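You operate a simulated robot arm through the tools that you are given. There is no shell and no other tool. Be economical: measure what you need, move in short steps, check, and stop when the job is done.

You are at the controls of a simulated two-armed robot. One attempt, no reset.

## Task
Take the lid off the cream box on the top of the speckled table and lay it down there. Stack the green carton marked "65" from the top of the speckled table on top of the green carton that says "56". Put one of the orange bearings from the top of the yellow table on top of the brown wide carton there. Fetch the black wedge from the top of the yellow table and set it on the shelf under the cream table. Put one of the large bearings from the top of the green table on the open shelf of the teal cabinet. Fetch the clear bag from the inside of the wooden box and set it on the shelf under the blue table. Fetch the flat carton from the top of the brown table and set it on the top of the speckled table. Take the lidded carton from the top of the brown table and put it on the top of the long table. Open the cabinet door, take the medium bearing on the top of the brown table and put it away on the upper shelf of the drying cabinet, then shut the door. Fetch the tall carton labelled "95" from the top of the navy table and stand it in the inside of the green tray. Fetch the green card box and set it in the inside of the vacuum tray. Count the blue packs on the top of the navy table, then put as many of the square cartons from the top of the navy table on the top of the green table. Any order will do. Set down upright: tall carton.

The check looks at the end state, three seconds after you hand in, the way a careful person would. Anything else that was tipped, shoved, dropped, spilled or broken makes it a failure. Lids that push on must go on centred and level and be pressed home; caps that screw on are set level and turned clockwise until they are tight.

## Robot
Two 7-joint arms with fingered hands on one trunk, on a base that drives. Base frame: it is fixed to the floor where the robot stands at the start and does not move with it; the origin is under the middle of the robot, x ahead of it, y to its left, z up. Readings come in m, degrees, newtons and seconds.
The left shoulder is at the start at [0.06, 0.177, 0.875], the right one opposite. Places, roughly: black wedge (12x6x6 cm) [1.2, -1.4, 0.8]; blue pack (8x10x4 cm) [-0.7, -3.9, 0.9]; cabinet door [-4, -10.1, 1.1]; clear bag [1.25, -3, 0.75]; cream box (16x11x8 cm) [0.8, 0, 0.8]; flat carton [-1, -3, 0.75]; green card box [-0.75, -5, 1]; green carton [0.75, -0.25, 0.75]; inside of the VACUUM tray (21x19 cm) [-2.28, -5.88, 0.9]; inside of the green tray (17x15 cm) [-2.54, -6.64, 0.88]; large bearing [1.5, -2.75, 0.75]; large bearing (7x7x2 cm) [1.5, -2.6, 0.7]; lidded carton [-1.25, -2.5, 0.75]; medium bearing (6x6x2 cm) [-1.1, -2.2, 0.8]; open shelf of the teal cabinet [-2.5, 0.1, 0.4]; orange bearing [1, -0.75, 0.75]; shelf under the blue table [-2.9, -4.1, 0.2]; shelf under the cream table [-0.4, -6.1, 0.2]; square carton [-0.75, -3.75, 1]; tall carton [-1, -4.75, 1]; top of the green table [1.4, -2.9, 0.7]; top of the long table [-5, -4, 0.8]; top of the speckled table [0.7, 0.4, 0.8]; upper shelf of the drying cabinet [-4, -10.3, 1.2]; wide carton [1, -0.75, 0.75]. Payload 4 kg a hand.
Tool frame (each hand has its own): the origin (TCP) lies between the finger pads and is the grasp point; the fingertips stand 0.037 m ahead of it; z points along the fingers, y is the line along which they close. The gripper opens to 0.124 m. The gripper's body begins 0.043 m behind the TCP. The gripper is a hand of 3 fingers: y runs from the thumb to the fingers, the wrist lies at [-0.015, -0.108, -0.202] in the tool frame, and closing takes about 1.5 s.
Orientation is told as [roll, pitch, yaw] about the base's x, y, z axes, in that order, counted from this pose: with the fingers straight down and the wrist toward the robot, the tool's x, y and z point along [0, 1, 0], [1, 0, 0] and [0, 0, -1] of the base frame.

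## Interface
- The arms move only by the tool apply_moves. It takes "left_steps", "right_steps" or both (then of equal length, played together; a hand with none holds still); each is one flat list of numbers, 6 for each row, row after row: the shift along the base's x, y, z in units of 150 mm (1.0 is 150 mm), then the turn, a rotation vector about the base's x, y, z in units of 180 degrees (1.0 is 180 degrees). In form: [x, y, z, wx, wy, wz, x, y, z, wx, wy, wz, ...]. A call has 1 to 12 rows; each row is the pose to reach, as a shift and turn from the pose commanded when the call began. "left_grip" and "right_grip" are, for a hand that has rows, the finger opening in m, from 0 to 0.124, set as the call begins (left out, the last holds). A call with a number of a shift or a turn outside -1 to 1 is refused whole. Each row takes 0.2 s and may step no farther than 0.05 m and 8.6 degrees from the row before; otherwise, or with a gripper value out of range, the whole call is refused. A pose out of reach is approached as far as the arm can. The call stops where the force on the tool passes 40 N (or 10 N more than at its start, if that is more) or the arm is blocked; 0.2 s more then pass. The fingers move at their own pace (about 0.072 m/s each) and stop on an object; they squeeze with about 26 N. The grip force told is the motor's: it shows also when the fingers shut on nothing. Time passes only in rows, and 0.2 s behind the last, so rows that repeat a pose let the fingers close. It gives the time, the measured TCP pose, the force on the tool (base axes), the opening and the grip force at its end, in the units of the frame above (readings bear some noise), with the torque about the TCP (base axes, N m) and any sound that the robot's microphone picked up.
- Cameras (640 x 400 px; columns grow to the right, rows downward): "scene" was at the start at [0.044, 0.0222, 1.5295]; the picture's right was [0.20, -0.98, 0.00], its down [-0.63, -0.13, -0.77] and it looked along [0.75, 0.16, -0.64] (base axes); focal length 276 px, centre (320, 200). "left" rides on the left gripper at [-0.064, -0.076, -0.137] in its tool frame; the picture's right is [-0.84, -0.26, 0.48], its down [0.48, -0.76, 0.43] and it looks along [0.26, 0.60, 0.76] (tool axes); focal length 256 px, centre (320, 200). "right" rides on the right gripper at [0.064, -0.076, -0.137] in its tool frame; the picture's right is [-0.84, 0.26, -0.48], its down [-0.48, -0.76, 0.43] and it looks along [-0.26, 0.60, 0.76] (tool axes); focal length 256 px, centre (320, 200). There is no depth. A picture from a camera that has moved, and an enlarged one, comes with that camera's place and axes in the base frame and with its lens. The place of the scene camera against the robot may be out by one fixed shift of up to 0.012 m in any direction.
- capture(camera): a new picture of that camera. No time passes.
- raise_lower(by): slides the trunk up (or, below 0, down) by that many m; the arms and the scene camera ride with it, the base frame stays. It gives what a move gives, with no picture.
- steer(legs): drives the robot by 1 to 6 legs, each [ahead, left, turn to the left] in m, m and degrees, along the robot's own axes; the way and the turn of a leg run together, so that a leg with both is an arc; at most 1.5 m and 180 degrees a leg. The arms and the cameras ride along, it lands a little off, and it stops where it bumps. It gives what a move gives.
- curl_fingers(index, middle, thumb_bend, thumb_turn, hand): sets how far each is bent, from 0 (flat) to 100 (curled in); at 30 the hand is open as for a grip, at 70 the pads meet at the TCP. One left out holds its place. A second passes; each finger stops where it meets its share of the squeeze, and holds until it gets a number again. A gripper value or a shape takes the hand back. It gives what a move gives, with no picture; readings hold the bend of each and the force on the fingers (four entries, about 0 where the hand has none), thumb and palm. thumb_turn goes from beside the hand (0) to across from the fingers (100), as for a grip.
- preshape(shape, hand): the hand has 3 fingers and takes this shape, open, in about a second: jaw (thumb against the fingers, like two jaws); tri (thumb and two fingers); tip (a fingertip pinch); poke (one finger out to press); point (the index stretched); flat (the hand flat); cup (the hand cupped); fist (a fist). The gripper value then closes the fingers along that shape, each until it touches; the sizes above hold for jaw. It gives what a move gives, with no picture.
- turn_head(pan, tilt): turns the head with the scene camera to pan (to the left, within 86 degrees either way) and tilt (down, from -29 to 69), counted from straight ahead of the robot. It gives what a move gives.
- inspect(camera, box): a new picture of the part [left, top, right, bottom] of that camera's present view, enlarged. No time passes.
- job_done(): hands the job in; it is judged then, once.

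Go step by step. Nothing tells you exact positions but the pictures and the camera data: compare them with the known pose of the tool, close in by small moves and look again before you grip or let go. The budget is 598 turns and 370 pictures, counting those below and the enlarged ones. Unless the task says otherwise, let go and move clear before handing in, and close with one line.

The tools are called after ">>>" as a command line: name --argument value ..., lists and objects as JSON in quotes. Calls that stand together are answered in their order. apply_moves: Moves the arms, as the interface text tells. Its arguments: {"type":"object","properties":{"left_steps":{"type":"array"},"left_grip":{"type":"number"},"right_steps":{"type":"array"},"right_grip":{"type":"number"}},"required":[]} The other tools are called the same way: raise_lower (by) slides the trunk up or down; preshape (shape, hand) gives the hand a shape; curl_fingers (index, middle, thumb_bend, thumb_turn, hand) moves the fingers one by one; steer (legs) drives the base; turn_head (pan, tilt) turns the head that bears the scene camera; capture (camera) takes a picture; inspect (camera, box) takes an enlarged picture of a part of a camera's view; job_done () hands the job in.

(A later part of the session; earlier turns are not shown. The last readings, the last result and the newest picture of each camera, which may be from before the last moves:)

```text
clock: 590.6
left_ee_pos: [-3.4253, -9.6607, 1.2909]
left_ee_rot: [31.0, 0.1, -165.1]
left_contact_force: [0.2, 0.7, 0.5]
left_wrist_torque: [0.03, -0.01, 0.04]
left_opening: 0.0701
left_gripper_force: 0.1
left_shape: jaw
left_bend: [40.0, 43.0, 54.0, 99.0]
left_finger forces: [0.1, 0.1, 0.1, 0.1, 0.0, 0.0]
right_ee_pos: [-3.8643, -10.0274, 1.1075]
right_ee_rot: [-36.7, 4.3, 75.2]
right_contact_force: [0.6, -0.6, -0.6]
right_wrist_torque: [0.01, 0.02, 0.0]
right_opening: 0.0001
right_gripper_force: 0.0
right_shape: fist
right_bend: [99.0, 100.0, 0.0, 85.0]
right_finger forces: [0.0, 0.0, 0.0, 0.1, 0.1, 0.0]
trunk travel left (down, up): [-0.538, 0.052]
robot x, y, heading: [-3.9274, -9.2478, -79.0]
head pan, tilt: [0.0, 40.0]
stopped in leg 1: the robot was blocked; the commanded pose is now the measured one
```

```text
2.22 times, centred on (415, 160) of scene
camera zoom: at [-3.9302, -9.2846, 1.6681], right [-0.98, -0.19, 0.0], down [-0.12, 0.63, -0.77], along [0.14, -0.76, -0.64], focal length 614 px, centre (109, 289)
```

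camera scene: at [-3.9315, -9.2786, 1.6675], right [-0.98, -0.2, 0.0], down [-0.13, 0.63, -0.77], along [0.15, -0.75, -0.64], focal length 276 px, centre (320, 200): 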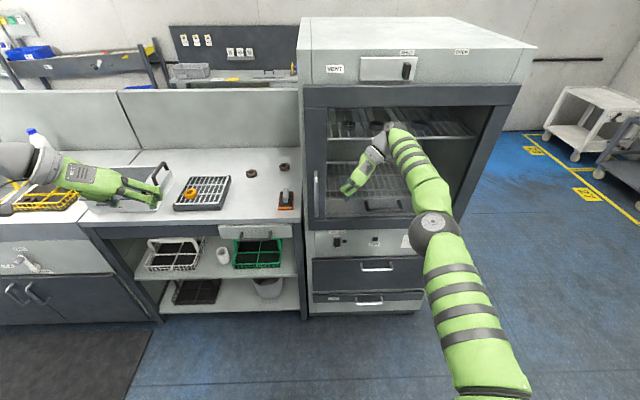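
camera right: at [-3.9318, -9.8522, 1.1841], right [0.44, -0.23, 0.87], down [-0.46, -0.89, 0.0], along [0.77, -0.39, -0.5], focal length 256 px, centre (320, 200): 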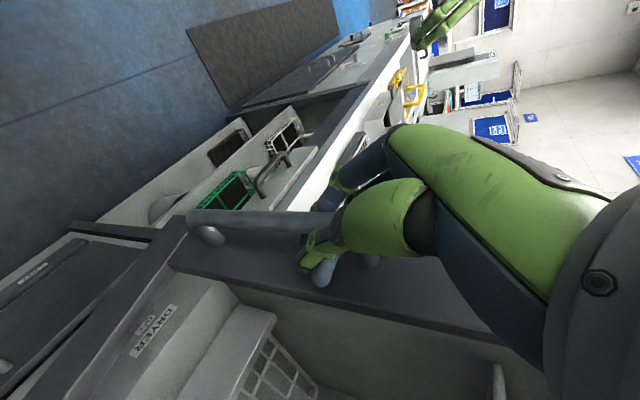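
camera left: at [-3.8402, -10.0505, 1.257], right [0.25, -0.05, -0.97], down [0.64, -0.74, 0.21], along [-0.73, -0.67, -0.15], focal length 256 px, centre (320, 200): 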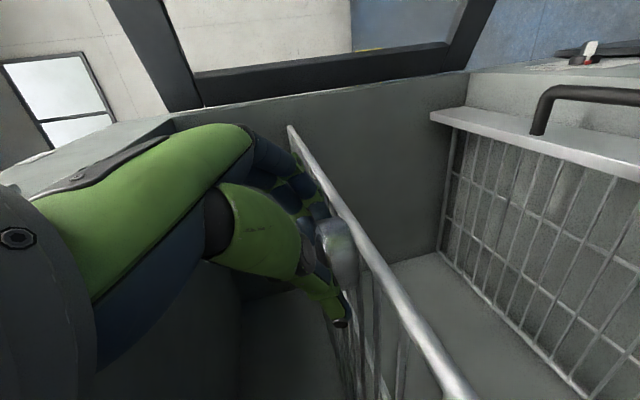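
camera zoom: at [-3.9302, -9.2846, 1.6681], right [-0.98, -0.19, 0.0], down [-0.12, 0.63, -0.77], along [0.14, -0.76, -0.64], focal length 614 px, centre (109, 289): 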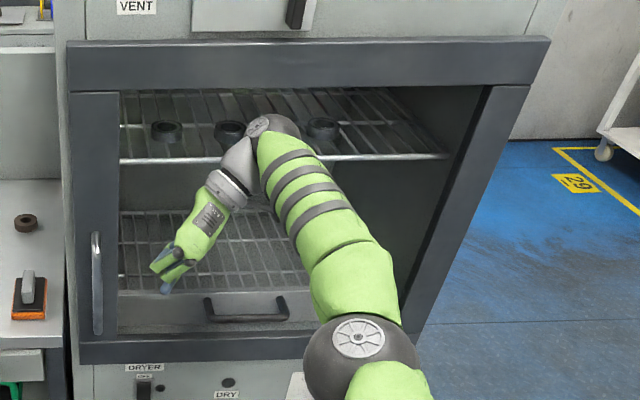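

>>> steer --legs '[[-0.05, 0, 0]]'

>>> apply_moves --right_steps '[-0.05, 0.15, 0.05, 0, 0, -0.03, -0.1, 0.35, 0.1, 0, 0, -0.07, -0.15, 0.55, 0.15, 0, 0, -0.11, -0.2, 0.75, 0.2, 0, 0, -0.155, -0.25, 0.9, 0.25, 0, 0, -0.2, -0.3, 1, 0.3, 0, 0, -0.245, -0.35, 1, 0.35, 0, 0, -0.29, -0.4, 1, 0.4, 0, 0, -0.335, -0.45, 1, 0.45, 0, 0, -0.38, -0.5, 1, 0.5, 0, 0, -0.425, -0.55, 1, 0.5, 0, 0, -0.47, -0.6, 1, 0.5, 0, 0, -0.515]'

>>> apply_moves --right_steps '[0, 0, 0, 0, 0, -0.046, 0, 0, 0, 0, 0, -0.092, 0, 0, 0, 0, 0, -0.138, 0, 0, 0, 0, 0, -0.184, 0, 0, 0, 0, 0, -0.23, 0, 0, 0, 0, 0, -0.276, 0, 0, 0, 0, 0, -0.33]'

>>> capture --camera "scene"

```text
clock: 591.5
left_ee_pos: [-3.4349, -9.6187, 1.2884]
left_ee_rot: [30.6, -0.1, -164.8]
left_contact_force: [-0.2, 0.6, 0.2]
left_wrist_torque: [-0.04, -0.02, 0.02]
left_opening: 0.0701
left_gripper_force: 0.1
left_shape: jaw
left_bend: [40.0, 43.0, 54.0, 99.0]
left_finger forces: [0.0, 0.0, 0.1, 0.0, 0.0, 0.0]
right_ee_pos: [-3.8731, -9.9876, 1.1016]
right_ee_rot: [-36.8, 4.0, 75.2]
right_contact_force: [0.1, 0.2, 1.5]
right_wrist_torque: [0.02, 0.04, -0.03]
right_opening: 0.0
right_gripper_force: 0.0
right_shape: fist
right_bend: [99.0, 100.0, 0.0, 85.0]
right_finger forces: [0.1, 0.0, 0.0, 0.1, 0.0, 0.0]
trunk travel left (down, up): [-0.538, 0.052]
robot x, y, heading: [-3.9386, -9.2006, -79.3]
head pan, tilt: [0.0, 40.0]
```

```text
clock: 594.1
left_ee_pos: [-3.4358, -9.6236, 1.2863]
left_ee_rot: [30.4, 0.2, -164.9]
left_contact_force: [-0.2, -0.1, 0.7]
left_wrist_torque: [0.09, -0.05, 0.02]
left_opening: 0.0702
left_gripper_force: 0.1
left_shape: jaw
left_bend: [40.0, 43.0, 54.0, 99.0]
left_finger forces: [0.1, 0.1, 0.0, 0.0, 0.0, 0.0]
right_ee_pos: [-3.9739, -9.8446, 1.1691]
right_ee_rot: [-36.1, 3.9, -18.7]
right_contact_force: [7.4, 1.5, 2.8]
right_wrist_torque: [-0.09, 0.46, -0.34]
right_opening: 0.0002
right_gripper_force: 0.0
right_shape: fist
right_bend: [99.0, 100.0, 0.0, 85.0]
right_finger forces: [0.0, 0.1, 0.0, 0.0, 0.0, 0.0]
trunk travel left (down, up): [-0.538, 0.052]
robot x, y, heading: [-3.9375, -9.1973, -78.9]
head pan, tilt: [0.0, 40.0]
```

```text
refused: row 7 steps farther than a row can; nothing moved
```

```text
87 pictures are left
camera scene: at [-3.9402, -9.2519, 1.6675], right [-0.98, -0.19, 0.0], down [-0.12, 0.63, -0.77], along [0.15, -0.75, -0.64], focal length 276 px, centre (320, 200)
```

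scene: 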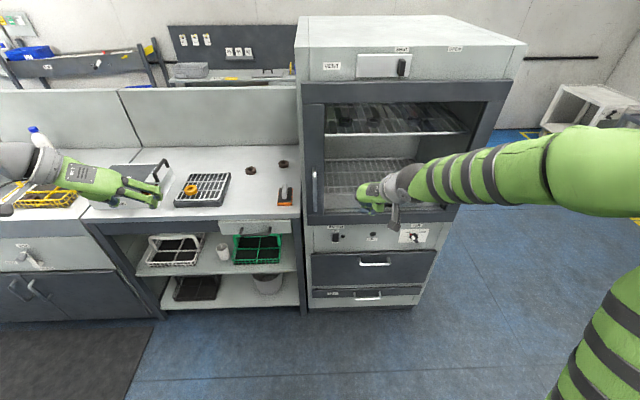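

>>> apply_moves --right_steps '[-0.1, 0.2, 0.05, 0, 0, 0, -0.2, 0.4, 0.1, 0, 0, -0.04, -0.3, 0.5, 0.2, 0, 0, -0.08, -0.4, 0.5, 0.3, 0, 0, -0.12, -0.4, 0.5, 0.4, 0, 0, -0.16, -0.4, 0.5, 0.5, 0, 0, -0.2, -0.4, 0.5, 0.5, 0, 0, -0.24, -0.4, 0.5, 0.5, 0, 0, -0.28, -0.4, 0.5, 0.5, 0, 0, -0.325]'

>>> apply_moves --right_steps '[0, 0, 0, 0.004, -0.041, 0, 0, 0, 0, 0.008, -0.082, 0, 0, 0, 0, 0.012, -0.123, 0, 0, 0, 0, 0.016, -0.164, 0, 0, 0, 0, 0.02, -0.205, 0]'

>>> preshape --hand "right" --shape "jaw"

```text
clock: 596.1
left_ee_pos: [-3.4324, -9.6208, 1.2867]
left_ee_rot: [30.4, -0.1, -164.9]
left_contact_force: [0.3, -0.8, -0.4]
left_wrist_torque: [-0.01, 0.01, 0.0]
left_opening: 0.07
left_gripper_force: 0.0
left_shape: jaw
left_bend: [40.0, 43.0, 54.0, 99.0]
left_finger forces: [0.0, 0.0, 0.0, 0.1, 0.1, 0.1]
right_ee_pos: [-4.0206, -9.7643, 1.25]
right_ee_rot: [-36.7, 3.8, -76.1]
right_contact_force: [-0.5, 1.0, -0.2]
right_wrist_torque: [0.01, -0.02, 0.01]
right_opening: 0.0
right_gripper_force: 0.1
right_shape: fist
right_bend: [99.0, 100.0, 0.0, 85.0]
right_finger forces: [0.0, 0.0, 0.0, 0.0, 0.0, 0.1]
trunk travel left (down, up): [-0.538, 0.052]
robot x, y, heading: [-3.9392, -9.1963, -79.0]
head pan, tilt: [0.0, 40.0]
```

```text
clock: 597.3
left_ee_pos: [-3.4343, -9.6215, 1.2885]
left_ee_rot: [30.3, 0.2, -164.8]
left_contact_force: [0.1, -1.0, 0.5]
left_wrist_torque: [0.0, 0.05, 0.03]
left_opening: 0.0699
left_gripper_force: 0.2
left_shape: jaw
left_bend: [40.0, 43.0, 54.0, 99.0]
left_finger forces: [0.0, 0.0, 0.0, 0.1, 0.1, 0.0]
right_ee_pos: [-4.0225, -9.7626, 1.2503]
right_ee_rot: [0.1, -2.2, -75.5]
right_contact_force: [-0.4, 0.3, -0.4]
right_wrist_torque: [-0.03, -0.02, -0.02]
right_opening: 0.0001
right_gripper_force: 0.0
right_shape: fist
right_bend: [99.0, 100.0, 0.0, 85.0]
right_finger forces: [0.0, 0.2, 0.0, 0.0, 0.0, 0.0]
trunk travel left (down, up): [-0.538, 0.052]
robot x, y, heading: [-3.9447, -9.2013, -79.0]
head pan, tilt: [0.0, 40.0]
```

```text
clock: 598.2
left_ee_pos: [-3.4322, -9.6203, 1.2875]
left_ee_rot: [30.4, -0.1, -164.9]
left_contact_force: [-0.5, 0.0, 0.0]
left_wrist_torque: [-0.02, 0.02, 0.01]
left_opening: 0.07
left_gripper_force: 0.0
left_shape: jaw
left_bend: [40.0, 43.0, 54.0, 99.0]
left_finger forces: [0.1, 0.1, 0.0, 0.1, 0.0, 0.1]
right_ee_pos: [-4.0222, -9.763, 1.2507]
right_ee_rot: [0.0, -2.1, -75.4]
right_contact_force: [0.9, -0.4, 0.9]
right_wrist_torque: [0.02, 0.0, -0.03]
right_opening: 0.1236
right_gripper_force: 0.1
right_shape: jaw
right_bend: [30.0, 30.0, 30.0, 97.0]
right_finger forces: [0.0, 0.0, 0.0, 0.0, 0.0, 0.0]
trunk travel left (down, up): [-0.538, 0.052]
robot x, y, heading: [-3.9389, -9.2016, -79.0]
head pan, tilt: [0.0, 40.0]
```

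>>> steer --legs '[[0, 0.3, 0], [0, 0, 90], [1.35, 0, 0]]'

>>> apply_moves --left_steps '[0, 0, 0, 0, 0, 0.04, 0, 0, 0, 0, 0, 0.08, 0, 0, 0, 0, 0, 0.12, 0, 0, 0, 0, 0, 0.16, 0, 0, 0, 0, 0, 0.2, 0, 0, 0, 0, 0, 0.245, 0, 0, 0, 0, 0, 0.29, 0, 0, 0, 0, 0, 0.335, 0, 0, 0, 0, 0, 0.38, 0, 0, 0, 0, 0, 0.425, 0, 0, 0, 0, 0, 0.465]'

>>> capture --camera "scene"

```text
clock: 603.8
left_ee_pos: [-3.0573, -8.7062, 1.3056]
left_ee_rot: [33.7, 0.3, -101.9]
left_contact_force: [1.9, -1.4, 1.1]
left_wrist_torque: [0.09, 0.14, 0.07]
left_opening: 0.07
left_gripper_force: 0.1
left_shape: jaw
left_bend: [39.0, 43.0, 54.0, 99.0]
left_finger forces: [0.0, 0.0, 0.0, 0.1, 0.0, 0.0]
right_ee_pos: [-3.1856, -9.2888, 1.2709]
right_ee_rot: [0.8, -5.2, -12.1]
right_contact_force: [0.9, 0.5, -0.7]
right_wrist_torque: [0.02, 0.03, 0.03]
right_opening: 0.1239
right_gripper_force: 0.1
right_shape: jaw
right_bend: [30.0, 30.0, 30.0, 97.0]
right_finger forces: [0.0, 0.1, 0.1, 0.0, 0.0, 0.0]
trunk travel left (down, up): [-0.538, 0.052]
robot x, y, heading: [-3.5947, -8.9805, -15.5]
head pan, tilt: [0.0, 40.0]
stopped in leg 2: the robot was blocked; the commanded pose is now the measured one
```

```text
clock: 606.2
left_ee_pos: [-3.0542, -8.7047, 1.306]
left_ee_rot: [33.3, 0.4, -17.6]
left_contact_force: [-0.2, -0.1, 1.1]
left_wrist_torque: [0.0, 0.0, 0.03]
left_opening: 0.0701
left_gripper_force: 0.1
left_shape: jaw
left_bend: [39.0, 43.0, 54.0, 99.0]
left_finger forces: [0.1, 0.0, 0.1, 0.0, 0.0, 0.1]
right_ee_pos: [-3.1804, -9.2907, 1.2688]
right_ee_rot: [0.8, -5.0, -11.8]
right_contact_force: [0.8, 0.5, 0.5]
right_wrist_torque: [-0.03, -0.01, 0.01]
right_opening: 0.1241
right_gripper_force: 0.1
right_shape: jaw
right_bend: [30.0, 30.0, 30.0, 98.0]
right_finger forces: [0.0, 0.0, 0.1, 0.1, 0.0, 0.0]
trunk travel left (down, up): [-0.538, 0.052]
robot x, y, heading: [-3.6009, -8.9786, -15.5]
head pan, tilt: [0.0, 40.0]
```

```text
86 pictures are left
camera scene: at [-3.5565, -8.9921, 1.6677], right [-0.27, -0.96, 0.0], down [-0.62, 0.17, -0.77], along [0.74, -0.2, -0.64], focal length 276 px, centre (320, 200)
```

scene: 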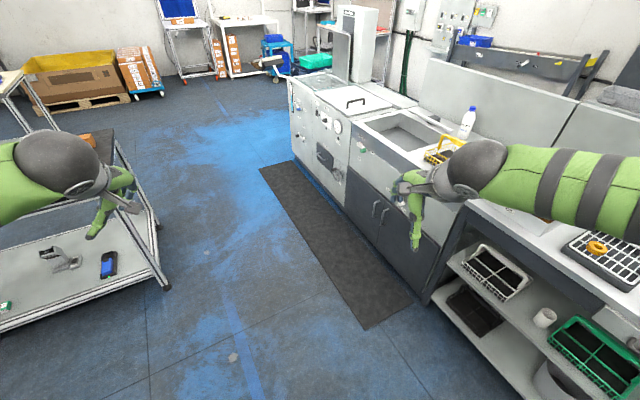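

>>> steer --legs '[[0.7, 0, 0]]'

>>> turn_head --pan 86 --tilt 30

>>> capture --camera "scene"

```text
clock: 610.1
left_ee_pos: [-2.377, -8.889, 1.3055]
left_ee_rot: [33.3, 0.5, -17.6]
left_contact_force: [0.2, -0.4, -0.1]
left_wrist_torque: [0.0, 0.02, 0.01]
left_opening: 0.0703
left_gripper_force: 0.0
left_shape: jaw
left_bend: [39.0, 43.0, 54.0, 99.0]
left_finger forces: [0.0, 0.0, 0.1, 0.0, 0.1, 0.0]
right_ee_pos: [-2.5021, -9.4757, 1.2693]
right_ee_rot: [0.8, -4.8, -11.7]
right_contact_force: [-0.8, 0.2, -0.5]
right_wrist_torque: [0.02, 0.01, -0.02]
right_opening: 0.124
right_gripper_force: 0.1
right_shape: jaw
right_bend: [30.0, 30.0, 30.0, 98.0]
right_finger forces: [0.0, 0.0, 0.0, 0.1, 0.0, 0.1]
trunk travel left (down, up): [-0.538, 0.052]
robot x, y, heading: [-2.9259, -9.167, -15.2]
head pan, tilt: [0.0, 40.0]
```

```text
clock: 611.7
left_ee_pos: [-2.3788, -8.8879, 1.3074]
left_ee_rot: [33.3, 0.4, -17.6]
left_contact_force: [0.1, -0.4, -0.1]
left_wrist_torque: [-0.01, 0.0, 0.01]
left_opening: 0.0703
left_gripper_force: 0.0
left_shape: jaw
left_bend: [39.0, 43.0, 54.0, 99.0]
left_finger forces: [0.0, 0.0, 0.0, 0.0, 0.0, 0.0]
right_ee_pos: [-2.5022, -9.474, 1.2696]
right_ee_rot: [0.7, -4.9, -11.7]
right_contact_force: [0.3, -0.5, 0.4]
right_wrist_torque: [0.0, 0.02, -0.03]
right_opening: 0.1238
right_gripper_force: 0.1
right_shape: jaw
right_bend: [30.0, 30.0, 30.0, 98.0]
right_finger forces: [0.2, 0.0, 0.0, 0.1, 0.0, 0.1]
trunk travel left (down, up): [-0.538, 0.052]
robot x, y, heading: [-2.9243, -9.1686, -15.3]
head pan, tilt: [85.9, 30.0]
```

```text
85 pictures are left
camera scene: at [-2.9314, -9.0691, 1.6828], right [0.94, -0.33, 0.0], down [-0.17, -0.47, -0.87], along [0.29, 0.82, -0.5], focal length 276 px, centre (320, 200)
```

scene: 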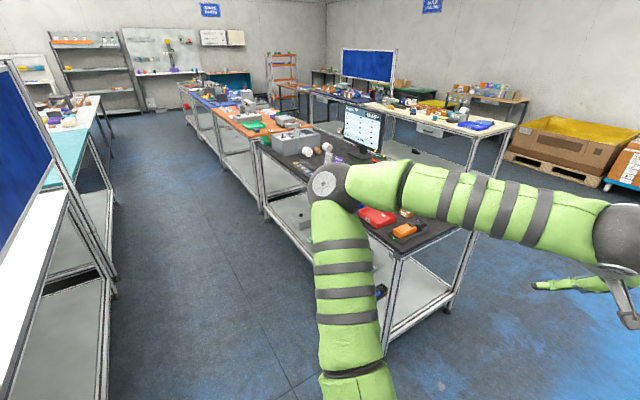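

>>> apply_moves --left_steps '[-0.1, 0, 0, -0.035, 0.011, 0, -0.2, 0, 0, -0.07, 0.022, 0, -0.3, 0, 0, -0.106, 0.034, 0, -0.4, 0, 0, -0.141, 0.045, 0, -0.5, 0, 0, -0.176, 0.056, 0]'

>>> steer --legs '[[0.9, 0, 12], [1.05, 0, 14], [0, 0, 90.5]]'

>>> turn_head --pan 0 --tilt 28

>>> capture --camera "scene"

```text
clock: 612.9
left_ee_pos: [-2.4531, -8.8887, 1.3056]
left_ee_rot: [0.0, 0.4, -18.0]
left_contact_force: [-0.2, 0.1, 0.4]
left_wrist_torque: [-0.01, 0.01, -0.01]
left_opening: 0.0699
left_gripper_force: 0.1
left_shape: jaw
left_bend: [39.0, 43.0, 54.0, 99.0]
left_finger forces: [0.1, 0.0, 0.0, 0.0, 0.0, 0.1]
right_ee_pos: [-2.5027, -9.4734, 1.2691]
right_ee_rot: [0.8, -4.9, -11.7]
right_contact_force: [0.1, 0.6, -0.4]
right_wrist_torque: [0.0, 0.02, 0.04]
right_opening: 0.1238
right_gripper_force: 0.0
right_shape: jaw
right_bend: [30.0, 30.0, 30.0, 98.0]
right_finger forces: [0.0, 0.0, 0.0, 0.0, 0.0, 0.0]
trunk travel left (down, up): [-0.538, 0.052]
robot x, y, heading: [-2.9199, -9.1684, -15.2]
head pan, tilt: [85.9, 30.0]
```

```text
clock: 614.9
left_ee_pos: [-2.2795, -8.8473, 1.3049]
left_ee_rot: [0.0, 0.3, -14.7]
left_contact_force: [-0.1, 0.4, 1.2]
left_wrist_torque: [0.01, 0.03, 0.02]
left_opening: 0.0701
left_gripper_force: 0.0
left_shape: jaw
left_bend: [39.0, 43.0, 54.0, 99.0]
left_finger forces: [0.0, 0.1, 0.1, 0.0, 0.1, 0.1]
right_ee_pos: [-2.297, -9.4341, 1.269]
right_ee_rot: [0.6, -4.9, -8.5]
right_contact_force: [0.0, 0.5, -0.3]
right_wrist_torque: [-0.01, 0.04, 0.03]
right_opening: 0.1239
right_gripper_force: 0.0
right_shape: jaw
right_bend: [30.0, 30.0, 30.0, 98.0]
right_finger forces: [0.1, 0.1, 0.1, 0.0, 0.0, 0.0]
trunk travel left (down, up): [-0.538, 0.052]
robot x, y, heading: [-2.7328, -9.1512, -11.8]
head pan, tilt: [85.9, 30.0]
stopped in leg 1: the robot was blocked; the commanded pose is now the measured one
```

```text
clock: 616.5
left_ee_pos: [-2.2807, -8.8486, 1.3057]
left_ee_rot: [0.1, 0.3, -14.7]
left_contact_force: [-0.9, 0.0, -0.2]
left_wrist_torque: [0.0, -0.04, -0.01]
left_opening: 0.0703
left_gripper_force: 0.0
left_shape: jaw
left_bend: [39.0, 43.0, 54.0, 99.0]
left_finger forces: [0.1, 0.0, 0.0, 0.0, 0.0, 0.1]
right_ee_pos: [-2.2995, -9.4354, 1.2693]
right_ee_rot: [0.8, -4.8, -8.6]
right_contact_force: [-0.5, 0.5, 0.8]
right_wrist_torque: [-0.01, -0.01, 0.04]
right_opening: 0.1236
right_gripper_force: 0.1
right_shape: jaw
right_bend: [30.0, 30.0, 30.0, 98.0]
right_finger forces: [0.1, 0.0, 0.0, 0.1, 0.1, 0.1]
trunk travel left (down, up): [-0.538, 0.052]
robot x, y, heading: [-2.7378, -9.1533, -12.2]
head pan, tilt: [0.0, 28.0]
```

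```text
84 pictures are left
camera scene: at [-2.685, -9.1596, 1.686], right [-0.21, -0.98, 0.0], down [-0.46, 0.1, -0.88], along [0.86, -0.18, -0.47], focal length 276 px, centre (320, 200)
```

scene: 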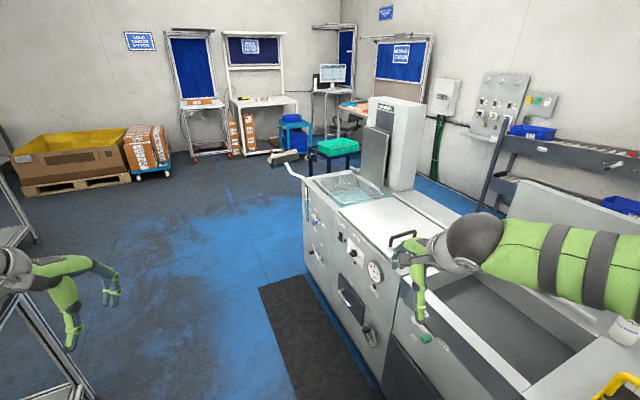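

>>> turn_head --pan 60 --tilt 45

>>> capture --camera "scene"

>>> turn_head --pan -60 --tilt 45

>>> capture --camera "scene"

```text
clock: 617.8
left_ee_pos: [-2.2819, -8.8489, 1.3053]
left_ee_rot: [0.1, 0.4, -14.8]
left_contact_force: [-0.6, -0.2, 0.4]
left_wrist_torque: [0.0, 0.02, 0.02]
left_opening: 0.0699
left_gripper_force: 0.1
left_shape: jaw
left_bend: [39.0, 43.0, 54.0, 99.0]
left_finger forces: [0.0, 0.0, 0.0, 0.0, 0.1, 0.1]
right_ee_pos: [-2.2996, -9.4352, 1.2691]
right_ee_rot: [0.8, -5.0, -8.6]
right_contact_force: [-0.6, 0.1, -0.1]
right_wrist_torque: [-0.01, -0.01, 0.04]
right_opening: 0.1241
right_gripper_force: 0.1
right_shape: jaw
right_bend: [30.0, 30.0, 30.0, 98.0]
right_finger forces: [0.0, 0.0, 0.1, 0.1, 0.0, 0.0]
trunk travel left (down, up): [-0.538, 0.052]
robot x, y, heading: [-2.7353, -9.153, -11.9]
head pan, tilt: [60.0, 45.0]
```

```text
83 pictures are left
camera scene: at [-2.7196, -9.0803, 1.6603], right [0.74, -0.67, 0.0], down [-0.47, -0.52, -0.71], along [0.47, 0.52, -0.71], focal length 276 px, centre (320, 200)
```

scene: 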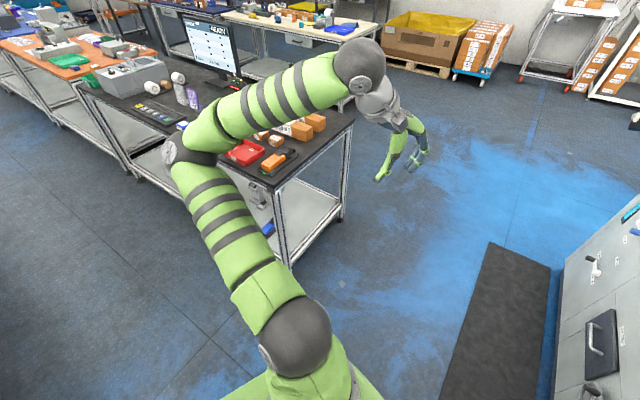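

```text
clock: 619.8
left_ee_pos: [-2.2805, -8.8493, 1.305]
left_ee_rot: [0.1, 0.4, -14.8]
left_contact_force: [-1.1, 0.4, -0.2]
left_wrist_torque: [0.01, 0.0, -0.02]
left_opening: 0.0701
left_gripper_force: 0.0
left_shape: jaw
left_bend: [39.0, 43.0, 54.0, 99.0]
left_finger forces: [0.0, 0.1, 0.0, 0.1, 0.1, 0.0]
right_ee_pos: [-2.2975, -9.4356, 1.2684]
right_ee_rot: [0.8, -5.0, -8.5]
right_contact_force: [-0.7, 0.7, 0.0]
right_wrist_torque: [0.01, 0.0, -0.01]
right_opening: 0.1239
right_gripper_force: 0.1
right_shape: jaw
right_bend: [30.0, 30.0, 30.0, 98.0]
right_finger forces: [0.0, 0.0, 0.1, 0.0, 0.0, 0.1]
trunk travel left (down, up): [-0.538, 0.052]
robot x, y, heading: [-2.734, -9.1492, -12.0]
head pan, tilt: [-60.0, 45.0]
```

```text
82 pictures are left
camera scene: at [-2.7492, -9.218, 1.6603], right [-0.95, -0.31, 0.0], down [-0.22, 0.67, -0.71], along [0.22, -0.67, -0.71], focal length 276 px, centre (320, 200)
```

scene: 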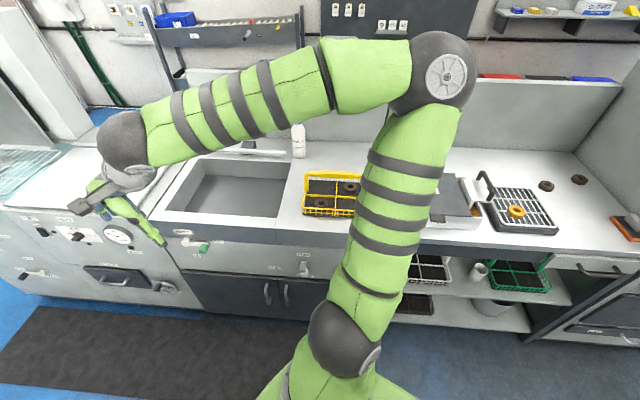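

>>> steer --legs '[[-0.08, 0, 0]]'

>>> apply_moves --left_steps '[0.25, -0.08, 0, 0, 0, 0, 0.5, -0.16, 0, 0, 0, 0, 0.75, -0.25, 0, 0, 0, 0, 1, -0.33, 0, 0, 0, 0]' --right_steps '[0.25, 0.02, 0, 0, 0, 0, 0.5, 0.04, 0, 0, 0, 0, 0.75, 0.06, 0, 0, 0, 0, 1, 0.08, 0, 0, 0, 0]'

>>> turn_head --pan 0 --tilt 30

>>> capture --camera "scene"

```text
clock: 620.9
left_ee_pos: [-2.3585, -8.833, 1.3061]
left_ee_rot: [0.0, 0.3, -14.8]
left_contact_force: [0.3, -0.1, -1.4]
left_wrist_torque: [-0.01, -0.01, -0.01]
left_opening: 0.0699
left_gripper_force: 0.2
left_shape: jaw
left_bend: [39.0, 43.0, 54.0, 99.0]
left_finger forces: [0.1, 0.1, 0.0, 0.0, 0.1, 0.0]
right_ee_pos: [-2.3771, -9.4182, 1.2694]
right_ee_rot: [0.9, -5.0, -8.6]
right_contact_force: [-0.2, -0.1, -0.1]
right_wrist_torque: [-0.02, 0.02, -0.02]
right_opening: 0.124
right_gripper_force: 0.1
right_shape: jaw
right_bend: [30.0, 30.0, 30.0, 98.0]
right_finger forces: [0.1, 0.1, 0.1, 0.0, 0.0, 0.0]
trunk travel left (down, up): [-0.538, 0.052]
robot x, y, heading: [-2.8115, -9.137, -12.1]
head pan, tilt: [-60.0, 45.0]
```

```text
clock: 621.9
left_ee_pos: [-2.207, -8.8842, 1.3054]
left_ee_rot: [0.1, 0.4, -14.7]
left_contact_force: [-0.7, -1.1, -0.4]
left_wrist_torque: [0.01, 0.01, -0.01]
left_opening: 0.07
left_gripper_force: 0.0
left_shape: jaw
left_bend: [39.0, 43.0, 54.0, 99.0]
left_finger forces: [0.0, 0.0, 0.0, 0.0, 0.0, 0.0]
right_ee_pos: [-2.2221, -9.4069, 1.2692]
right_ee_rot: [0.7, -4.7, -8.5]
right_contact_force: [0.1, -0.1, 0.0]
right_wrist_torque: [0.05, 0.04, -0.01]
right_opening: 0.124
right_gripper_force: 0.1
right_shape: jaw
right_bend: [30.0, 30.0, 30.0, 98.0]
right_finger forces: [0.0, 0.0, 0.1, 0.0, 0.0, 0.0]
trunk travel left (down, up): [-0.538, 0.052]
robot x, y, heading: [-2.8145, -9.1323, -12.0]
head pan, tilt: [-60.0, 45.0]
```

```text
clock: 623.2
left_ee_pos: [-2.2093, -8.8829, 1.3063]
left_ee_rot: [0.0, 0.4, -14.8]
left_contact_force: [0.5, 0.7, 0.3]
left_wrist_torque: [0.03, -0.04, -0.01]
left_opening: 0.0701
left_gripper_force: 0.1
left_shape: jaw
left_bend: [39.0, 43.0, 54.0, 99.0]
left_finger forces: [0.0, 0.0, 0.1, 0.1, 0.0, 0.1]
right_ee_pos: [-2.2235, -9.4052, 1.2701]
right_ee_rot: [0.8, -4.8, -8.6]
right_contact_force: [-0.5, 1.2, -0.3]
right_wrist_torque: [-0.03, 0.02, 0.01]
right_opening: 0.1239
right_gripper_force: 0.1
right_shape: jaw
right_bend: [30.0, 30.0, 30.0, 98.0]
right_finger forces: [0.1, 0.0, 0.1, 0.0, 0.0, 0.1]
trunk travel left (down, up): [-0.538, 0.052]
robot x, y, heading: [-2.8136, -9.1339, -12.2]
head pan, tilt: [0.0, 30.0]
```

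```text
81 pictures are left
camera scene: at [-2.7622, -9.1434, 1.6828], right [-0.21, -0.98, 0.0], down [-0.49, 0.11, -0.87], along [0.85, -0.18, -0.5], focal length 276 px, centre (320, 200)
```

scene: 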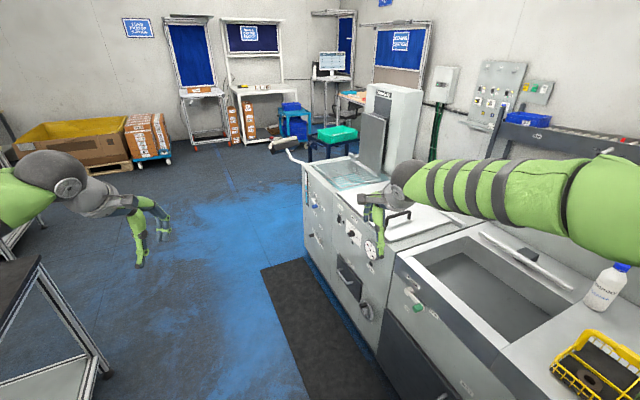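

>>> steer --legs '[[0.3, 0, 0], [0, 0, 20], [1.4, 0, 0]]'

>>> capture --camera "scene"

```text
clock: 625.0
left_ee_pos: [-1.9991, -8.866, 1.3049]
left_ee_rot: [0.0, 0.3, -14.5]
left_contact_force: [0.6, -1.1, 0.4]
left_wrist_torque: [0.03, 0.03, 0.02]
left_opening: 0.07
left_gripper_force: 0.0
left_shape: jaw
left_bend: [39.0, 43.0, 54.0, 99.0]
left_finger forces: [0.0, 0.0, 0.1, 0.1, 0.0, 0.1]
right_ee_pos: [-2.0126, -9.3887, 1.2685]
right_ee_rot: [0.8, -4.8, -8.3]
right_contact_force: [0.5, 0.8, -0.3]
right_wrist_torque: [0.03, 0.0, -0.02]
right_opening: 0.1239
right_gripper_force: 0.1
right_shape: jaw
right_bend: [30.0, 30.0, 30.0, 98.0]
right_finger forces: [0.1, 0.0, 0.0, 0.1, 0.0, 0.1]
trunk travel left (down, up): [-0.538, 0.052]
robot x, y, heading: [-2.5993, -9.1211, -12.0]
head pan, tilt: [0.0, 30.0]
stopped in leg 1: the robot was blocked; the commanded pose is now the measured one
```

```text
80 pictures are left
camera scene: at [-2.5506, -9.1285, 1.6827], right [-0.21, -0.98, 0.0], down [-0.49, 0.1, -0.87], along [0.85, -0.18, -0.5], focal length 276 px, centre (320, 200)
```

scene: 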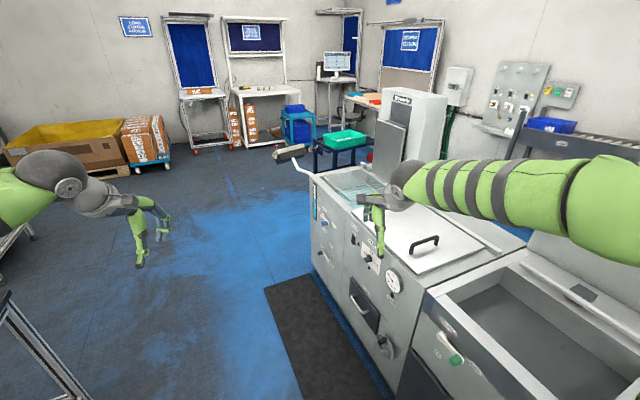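

>>> steer --legs '[[-0.05, 0.08, 0], [0, 0, 24]]'

>>> steer --legs '[[1.4, 0.05, 0], [0.2, 0, 0]]'

>>> capture --camera "scene"

```text
clock: 627.3
left_ee_pos: [-2.1867, -8.5559, 1.3055]
left_ee_rot: [0.1, 0.3, 9.4]
left_contact_force: [0.3, 0.3, 0.6]
left_wrist_torque: [0.0, 0.01, -0.02]
left_opening: 0.0702
left_gripper_force: 0.2
left_shape: jaw
left_bend: [39.0, 43.0, 54.0, 99.0]
left_finger forces: [0.1, 0.1, 0.1, 0.0, 0.0, 0.1]
right_ee_pos: [-1.9887, -9.0384, 1.2712]
right_ee_rot: [0.8, -5.1, 15.5]
right_contact_force: [0.0, -0.4, 0.0]
right_wrist_torque: [-0.01, -0.02, -0.06]
right_opening: 0.1238
right_gripper_force: 0.1
right_shape: jaw
right_bend: [30.0, 30.0, 30.0, 98.0]
right_finger forces: [0.1, 0.1, 0.0, 0.1, 0.1, 0.0]
trunk travel left (down, up): [-0.538, 0.052]
robot x, y, heading: [-2.6314, -9.0327, 11.9]
head pan, tilt: [0.0, 30.0]
```

```text
clock: 635.6
left_ee_pos: [-0.6282, -8.1564, 1.3035]
left_ee_rot: [0.1, 0.5, 10.1]
left_contact_force: [0.0, 0.6, 0.1]
left_wrist_torque: [-0.03, 0.03, -0.01]
left_opening: 0.07
left_gripper_force: 0.1
left_shape: jaw
left_bend: [39.0, 43.0, 54.0, 99.0]
left_finger forces: [0.0, 0.0, 0.0, 0.0, 0.0, 0.0]
right_ee_pos: [-0.4237, -8.6375, 1.2688]
right_ee_rot: [0.8, -4.9, 16.4]
right_contact_force: [0.7, 0.5, 0.4]
right_wrist_torque: [0.0, -0.02, 0.01]
right_opening: 0.1238
right_gripper_force: 0.1
right_shape: jaw
right_bend: [30.0, 30.0, 30.0, 98.0]
right_finger forces: [0.0, 0.0, 0.0, 0.0, 0.0, 0.0]
trunk travel left (down, up): [-0.538, 0.052]
robot x, y, heading: [-1.072, -8.6374, 12.6]
head pan, tilt: [0.0, 30.0]
```

```text
79 pictures are left
camera scene: at [-1.02, -8.6203, 1.6828], right [0.22, -0.98, 0.0], down [-0.49, -0.11, -0.87], along [0.84, 0.19, -0.5], focal length 276 px, centre (320, 200)
```

scene: 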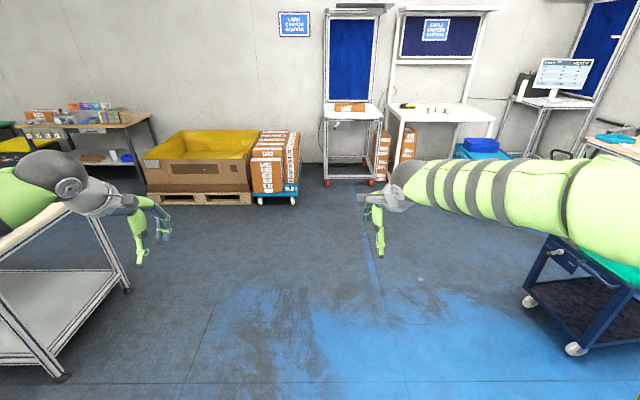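

>>> apply_moves --left_steps '[0.15, -0.15, 0.2, 0, 0, 0, 0.3, -0.3, 0.4, 0, 0, 0, 0.45, -0.45, 0.6, 0, 0, 0, 0.6, -0.6, 0.8, 0, 0, 0, 0.7, -0.7, 1, 0, 0, 0]'

>>> apply_moves --left_steps '[0.1, -0.1, 0.2, 0, 0, 0, 0.2, -0.2, 0.4, 0, 0, 0]' --right_steps '[0.2, 0.04, 0, 0, 0, 0, 0.4, 0.08, 0, 0, 0, 0]'

>>> steer --legs '[[0, 0, 89], [1.4, 0, 0]]'

>>> turn_head --pan 0 --tilt 28

>>> capture --camera "scene"

```text
clock: 636.8
left_ee_pos: [-0.524, -8.263, 1.457]
left_ee_rot: [0.1, 0.3, 10.3]
left_contact_force: [-0.4, -0.6, -0.4]
left_wrist_torque: [0.01, -0.01, 0.0]
left_opening: 0.0703
left_gripper_force: 0.1
left_shape: jaw
left_bend: [39.0, 43.0, 54.0, 99.0]
left_finger forces: [0.1, 0.0, 0.0, 0.0, 0.1, 0.0]
right_ee_pos: [-0.4234, -8.6391, 1.2697]
right_ee_rot: [0.9, -4.9, 16.3]
right_contact_force: [-0.3, -0.4, 0.3]
right_wrist_torque: [0.06, -0.05, 0.01]
right_opening: 0.1237
right_gripper_force: 0.0
right_shape: jaw
right_bend: [30.0, 30.0, 30.0, 98.0]
right_finger forces: [0.1, 0.0, 0.0, 0.0, 0.0, 0.0]
trunk travel left (down, up): [-0.538, 0.052]
robot x, y, heading: [-1.0698, -8.6375, 12.5]
head pan, tilt: [0.0, 30.0]
```

```text
clock: 637.4
left_ee_pos: [-0.4929, -8.293, 1.5167]
left_ee_rot: [0.0, 0.4, 10.1]
left_contact_force: [0.5, -0.4, 0.1]
left_wrist_torque: [0.04, 0.06, -0.04]
left_opening: 0.07
left_gripper_force: 0.1
left_shape: jaw
left_bend: [39.0, 43.0, 54.0, 99.0]
left_finger forces: [0.0, 0.1, 0.0, 0.0, 0.0, 0.0]
right_ee_pos: [-0.3626, -8.625, 1.2688]
right_ee_rot: [0.9, -4.9, 16.3]
right_contact_force: [-0.7, -0.5, 0.7]
right_wrist_torque: [-0.03, 0.0, -0.01]
right_opening: 0.124
right_gripper_force: 0.1
right_shape: jaw
right_bend: [30.0, 30.0, 30.0, 98.0]
right_finger forces: [0.1, 0.0, 0.0, 0.0, 0.1, 0.1]
trunk travel left (down, up): [-0.538, 0.052]
robot x, y, heading: [-1.0724, -8.6383, 12.7]
head pan, tilt: [0.0, 30.0]
```

```text
clock: 648.1
left_ee_pos: [-1.731, -6.7085, 1.5164]
left_ee_rot: [0.1, 0.4, 100.6]
left_contact_force: [0.5, -0.9, -0.5]
left_wrist_torque: [-0.02, 0.03, -0.02]
left_opening: 0.0703
left_gripper_force: 0.2
left_shape: jaw
left_bend: [39.0, 43.0, 54.0, 99.0]
left_finger forces: [0.1, 0.0, 0.0, 0.0, 0.0, 0.2]
right_ee_pos: [-1.4012, -6.5772, 1.2697]
right_ee_rot: [0.8, -4.9, 106.8]
right_contact_force: [-0.6, 0.3, 0.3]
right_wrist_torque: [-0.01, -0.01, -0.01]
right_opening: 0.1239
right_gripper_force: 0.1
right_shape: jaw
right_bend: [30.0, 30.0, 30.0, 98.0]
right_finger forces: [0.1, 0.1, 0.0, 0.1, 0.1, 0.0]
trunk travel left (down, up): [-0.538, 0.052]
robot x, y, heading: [-1.3767, -7.2864, 103.4]
head pan, tilt: [0.0, 30.0]
```

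```text
clock: 648.7
left_ee_pos: [-1.7321, -6.7097, 1.5172]
left_ee_rot: [0.1, 0.3, 100.6]
left_contact_force: [-0.6, 0.0, -0.2]
left_wrist_torque: [0.02, -0.03, -0.03]
left_opening: 0.0701
left_gripper_force: 0.0
left_shape: jaw
left_bend: [39.0, 43.0, 54.0, 99.0]
left_finger forces: [0.0, 0.0, 0.1, 0.0, 0.0, 0.0]
right_ee_pos: [-1.4001, -6.5766, 1.2696]
right_ee_rot: [0.8, -4.9, 106.8]
right_contact_force: [-0.2, 0.9, 0.0]
right_wrist_torque: [0.01, 0.0, 0.01]
right_opening: 0.124
right_gripper_force: 0.1
right_shape: jaw
right_bend: [30.0, 30.0, 30.0, 98.0]
right_finger forces: [0.0, 0.0, 0.1, 0.0, 0.1, 0.0]
trunk travel left (down, up): [-0.538, 0.052]
robot x, y, heading: [-1.3794, -7.2838, 103.2]
head pan, tilt: [0.0, 28.0]
```

```text
78 pictures are left
camera scene: at [-1.4033, -7.2192, 1.686], right [0.97, 0.23, 0.0], down [0.11, -0.46, -0.88], along [-0.2, 0.86, -0.47], focal length 276 px, centre (320, 200)
```

scene: 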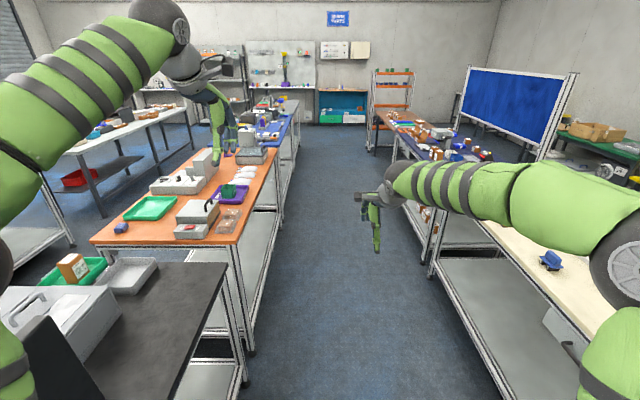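

>>> steer --legs '[[0, 0, -2.5], [1.3, 0, 0], [1.3, 0, 0], [0.55, 0, 0], [0, 0, -89.5]]'

>>> turn_head --pan 0 --tilt 40

>>> capture --camera "scene"

```text
clock: 668.3
left_ee_pos: [-1.3532, -3.8848, 1.5165]
left_ee_rot: [0.1, 0.2, 6.8]
left_contact_force: [1.0, -0.5, -0.5]
left_wrist_torque: [0.04, -0.01, 0.0]
left_opening: 0.0702
left_gripper_force: 0.1
left_shape: jaw
left_bend: [39.0, 43.0, 54.0, 99.0]
left_finger forces: [0.1, 0.1, 0.0, 0.1, 0.0, 0.0]
right_ee_pos: [-1.242, -4.2251, 1.271]
right_ee_rot: [0.9, -4.9, 13.1]
right_contact_force: [-0.7, 1.2, -0.1]
right_wrist_torque: [0.01, -0.01, 0.04]
right_opening: 0.124
right_gripper_force: 0.1
right_shape: jaw
right_bend: [30.0, 30.0, 30.0, 98.0]
right_finger forces: [0.0, 0.1, 0.0, 0.1, 0.0, 0.1]
trunk travel left (down, up): [-0.538, 0.052]
robot x, y, heading: [-1.9511, -4.1971, 9.6]
head pan, tilt: [0.0, 28.0]
```

```text
clock: 669.0
left_ee_pos: [-1.353, -3.8856, 1.516]
left_ee_rot: [0.1, 0.2, 6.8]
left_contact_force: [-0.4, 0.8, -0.1]
left_wrist_torque: [0.0, 0.0, 0.01]
left_opening: 0.0702
left_gripper_force: 0.0
left_shape: jaw
left_bend: [39.0, 43.0, 54.0, 99.0]
left_finger forces: [0.1, 0.0, 0.0, 0.0, 0.0, 0.0]
right_ee_pos: [-1.2424, -4.2238, 1.2706]
right_ee_rot: [0.8, -4.8, 13.1]
right_contact_force: [0.5, 0.7, -0.2]
right_wrist_torque: [0.0, 0.0, 0.02]
right_opening: 0.1238
right_gripper_force: 0.1
right_shape: jaw
right_bend: [30.0, 30.0, 30.0, 98.0]
right_finger forces: [0.0, 0.1, 0.1, 0.1, 0.0, 0.1]
trunk travel left (down, up): [-0.538, 0.052]
robot x, y, heading: [-1.9485, -4.197, 9.6]
head pan, tilt: [0.0, 40.0]
```

```text
77 pictures are left
camera scene: at [-1.9038, -4.1849, 1.6675], right [0.16, -0.99, 0.0], down [-0.63, -0.11, -0.77], along [0.76, 0.13, -0.64], focal length 276 px, centre (320, 200)
```

scene: 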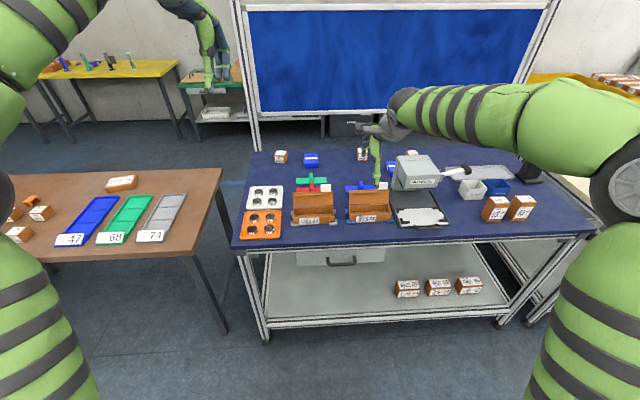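

>>> steer --legs '[[0.36, -0.03, 2]]'

>>> apply_moves --left_steps '[0.25, 0, -0.1, 0, 0, 0, 0.5, 0, -0.2, 0, 0, 0, 0.75, 0, -0.4, 0, 0, 0, 1, 0, -0.6, 0, 0, 0]' --right_steps '[0.25, 0, 0, 0, 0, 0, 0.5, 0, 0, 0, 0, 0, 0.75, 0, 0, 0, 0, 0, 1, 0, 0, 0, 0, 0]'

>>> capture --camera "left"

>>> capture --camera "scene"

```text
clock: 671.4
left_ee_pos: [-0.9989, -3.831, 1.5171]
left_ee_rot: [0.1, 0.4, 8.7]
left_contact_force: [-0.6, -0.6, -0.2]
left_wrist_torque: [0.01, 0.04, 0.01]
left_opening: 0.0699
left_gripper_force: 0.1
left_shape: jaw
left_bend: [39.0, 43.0, 54.0, 99.0]
left_finger forces: [0.0, 0.1, 0.0, 0.0, 0.0, 0.0]
right_ee_pos: [-0.8773, -4.1659, 1.2685]
right_ee_rot: [0.9, -5.0, 14.9]
right_contact_force: [0.3, 0.2, -0.2]
right_wrist_torque: [0.0, -0.01, 0.01]
right_opening: 0.1239
right_gripper_force: 0.0
right_shape: jaw
right_bend: [30.0, 30.0, 30.0, 98.0]
right_finger forces: [0.1, 0.0, 0.1, 0.0, 0.0, 0.0]
trunk travel left (down, up): [-0.538, 0.052]
robot x, y, heading: [-1.5829, -4.1632, 11.4]
head pan, tilt: [0.0, 40.0]
```

```text
clock: 672.4
left_ee_pos: [-0.8446, -3.8334, 1.4245]
left_ee_rot: [0.2, 0.4, 8.7]
left_contact_force: [-0.8, 0.0, -0.6]
left_wrist_torque: [-0.02, 0.02, 0.0]
left_opening: 0.0706
left_gripper_force: 0.1
left_shape: jaw
left_bend: [39.0, 43.0, 54.0, 99.0]
left_finger forces: [0.1, 0.0, 0.0, 0.0, 0.1, 0.0]
right_ee_pos: [-0.7233, -4.1689, 1.2656]
right_ee_rot: [0.8, -4.6, 14.9]
right_contact_force: [1.2, 0.5, -0.3]
right_wrist_torque: [-0.02, 0.06, 0.01]
right_opening: 0.1239
right_gripper_force: 0.0
right_shape: jaw
right_bend: [30.0, 30.0, 30.0, 98.0]
right_finger forces: [0.0, 0.1, 0.0, 0.1, 0.0, 0.1]
trunk travel left (down, up): [-0.538, 0.052]
robot x, y, heading: [-1.5883, -4.1653, 11.3]
head pan, tilt: [0.0, 40.0]
```

```text
76 pictures are left
camera left: at [-0.9082, -3.9072, 1.5636], right [-0.13, -0.87, -0.48], down [-0.83, 0.36, -0.43], along [0.55, 0.34, -0.76], focal length 256 px, centre (320, 200)
```

left: 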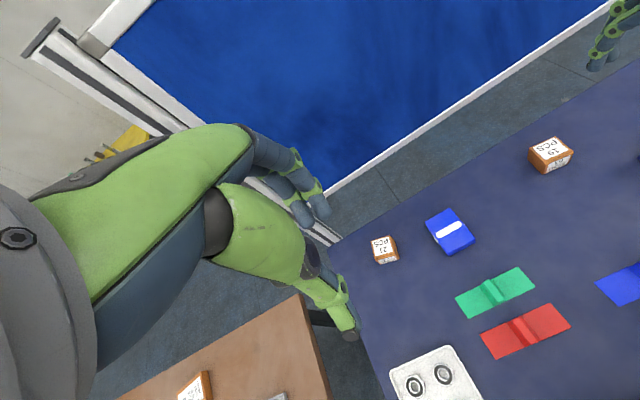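

```text
75 pictures are left
camera scene: at [-1.5365, -4.1479, 1.6674], right [0.2, -0.98, 0.0], down [-0.63, -0.13, -0.76], along [0.75, 0.15, -0.64], focal length 276 px, centre (320, 200)
```

scene: 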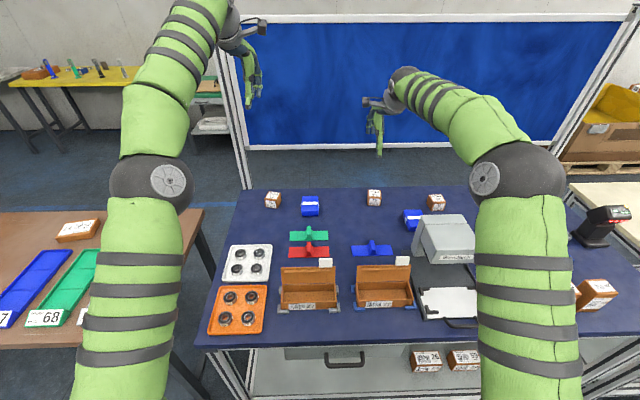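

>>> apply_moves --left_steps '[0.2, 0.08, -0.2, 0, 0, 0, 0.4, 0.16, -0.4, 0, 0, 0, 0.6, 0.24, -0.6, 0, 0, 0, 0.8, 0.32, -0.8, 0, 0, 0, 0.95, 0.38, -1, 0, 0, 0]' --left_grip 0.09

>>> apply_moves --left_steps '[0.05, 0.02, -0.3, 0, 0, 0, 0.1, 0.02, -0.6, 0, 0, 0, 0.15, 0.02, -0.9, 0, 0, 0, 0.22, 0.02, -1, 0, 0, 0]'

>>> capture --camera "left"

>>> inspect --camera "scene" --box '[220, 130, 340, 240]'

```text
clock: 673.6
left_ee_pos: [-0.7647, -3.7876, 1.273]
left_ee_rot: [0.1, 0.3, 8.8]
left_contact_force: [0.0, -1.1, -0.3]
left_wrist_torque: [-0.01, 0.0, -0.03]
left_opening: 0.0898
left_gripper_force: 0.1
left_shape: jaw
left_bend: [34.0, 37.0, 49.0, 99.0]
left_finger forces: [0.0, 0.0, 0.1, 0.0, 0.0, 0.0]
left hand out of reach, approached as far as the arm can: row 1, 2, 3, 4, 5
right_ee_pos: [-0.7264, -4.1669, 1.2691]
right_ee_rot: [0.8, -4.9, 14.9]
right_contact_force: [0.1, -0.2, -0.1]
right_wrist_torque: [-0.01, 0.01, -0.01]
right_opening: 0.1238
right_gripper_force: 0.2
right_shape: jaw
right_bend: [30.0, 30.0, 30.0, 98.0]
right_finger forces: [0.0, 0.0, 0.0, 0.0, 0.0, 0.0]
trunk travel left (down, up): [-0.538, 0.052]
robot x, y, heading: [-1.5869, -4.1588, 11.2]
head pan, tilt: [0.0, 40.0]
```

```text
clock: 674.6
left_ee_pos: [-0.7228, -3.783, 1.1252]
left_ee_rot: [0.1, 0.5, 8.7]
left_contact_force: [-0.4, 0.1, -0.2]
left_wrist_torque: [-0.02, -0.04, -0.01]
left_opening: 0.0894
left_gripper_force: 0.1
left_shape: jaw
left_bend: [34.0, 37.0, 49.0, 99.0]
left_finger forces: [0.0, 0.0, 0.0, 0.0, 0.1, 0.1]
left hand out of reach, approached as far as the arm can: row 1, 2, 3, 4
right_ee_pos: [-0.7261, -4.1678, 1.2692]
right_ee_rot: [0.8, -5.0, 14.9]
right_contact_force: [-0.6, -0.1, -0.1]
right_wrist_torque: [-0.02, -0.01, 0.02]
right_opening: 0.1236
right_gripper_force: 0.1
right_shape: jaw
right_bend: [30.0, 30.0, 30.0, 98.0]
right_finger forces: [0.0, 0.0, 0.1, 0.0, 0.0, 0.0]
trunk travel left (down, up): [-0.538, 0.052]
robot x, y, heading: [-1.5865, -4.1649, 11.1]
head pan, tilt: [0.0, 40.0]
```

```text
74 pictures are left
camera left: at [-0.786, -3.8569, 1.2639], right [-0.13, -0.87, -0.48], down [-0.83, 0.36, -0.43], along [0.55, 0.34, -0.76], focal length 256 px, centre (320, 200)
```

left: 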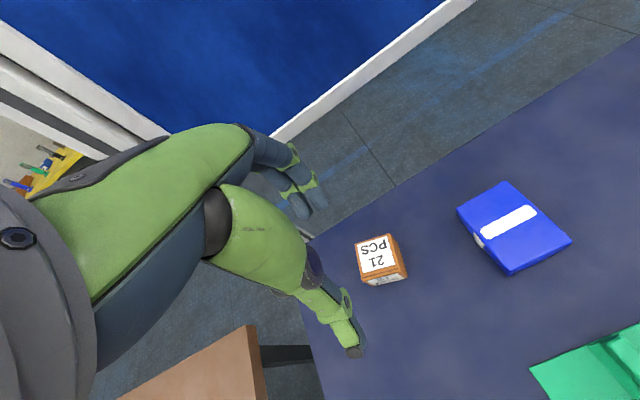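

```text
3.64 times, centred on (280, 185) of scene
camera zoom: at [-1.5401, -4.1474, 1.6675], right [0.2, -0.98, 0.0], down [-0.63, -0.13, -0.77], along [0.75, 0.15, -0.64], focal length 1006 px, centre (466, 254)
```

zoom: 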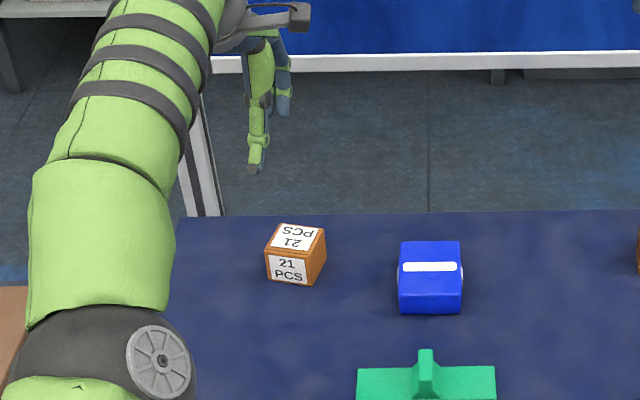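

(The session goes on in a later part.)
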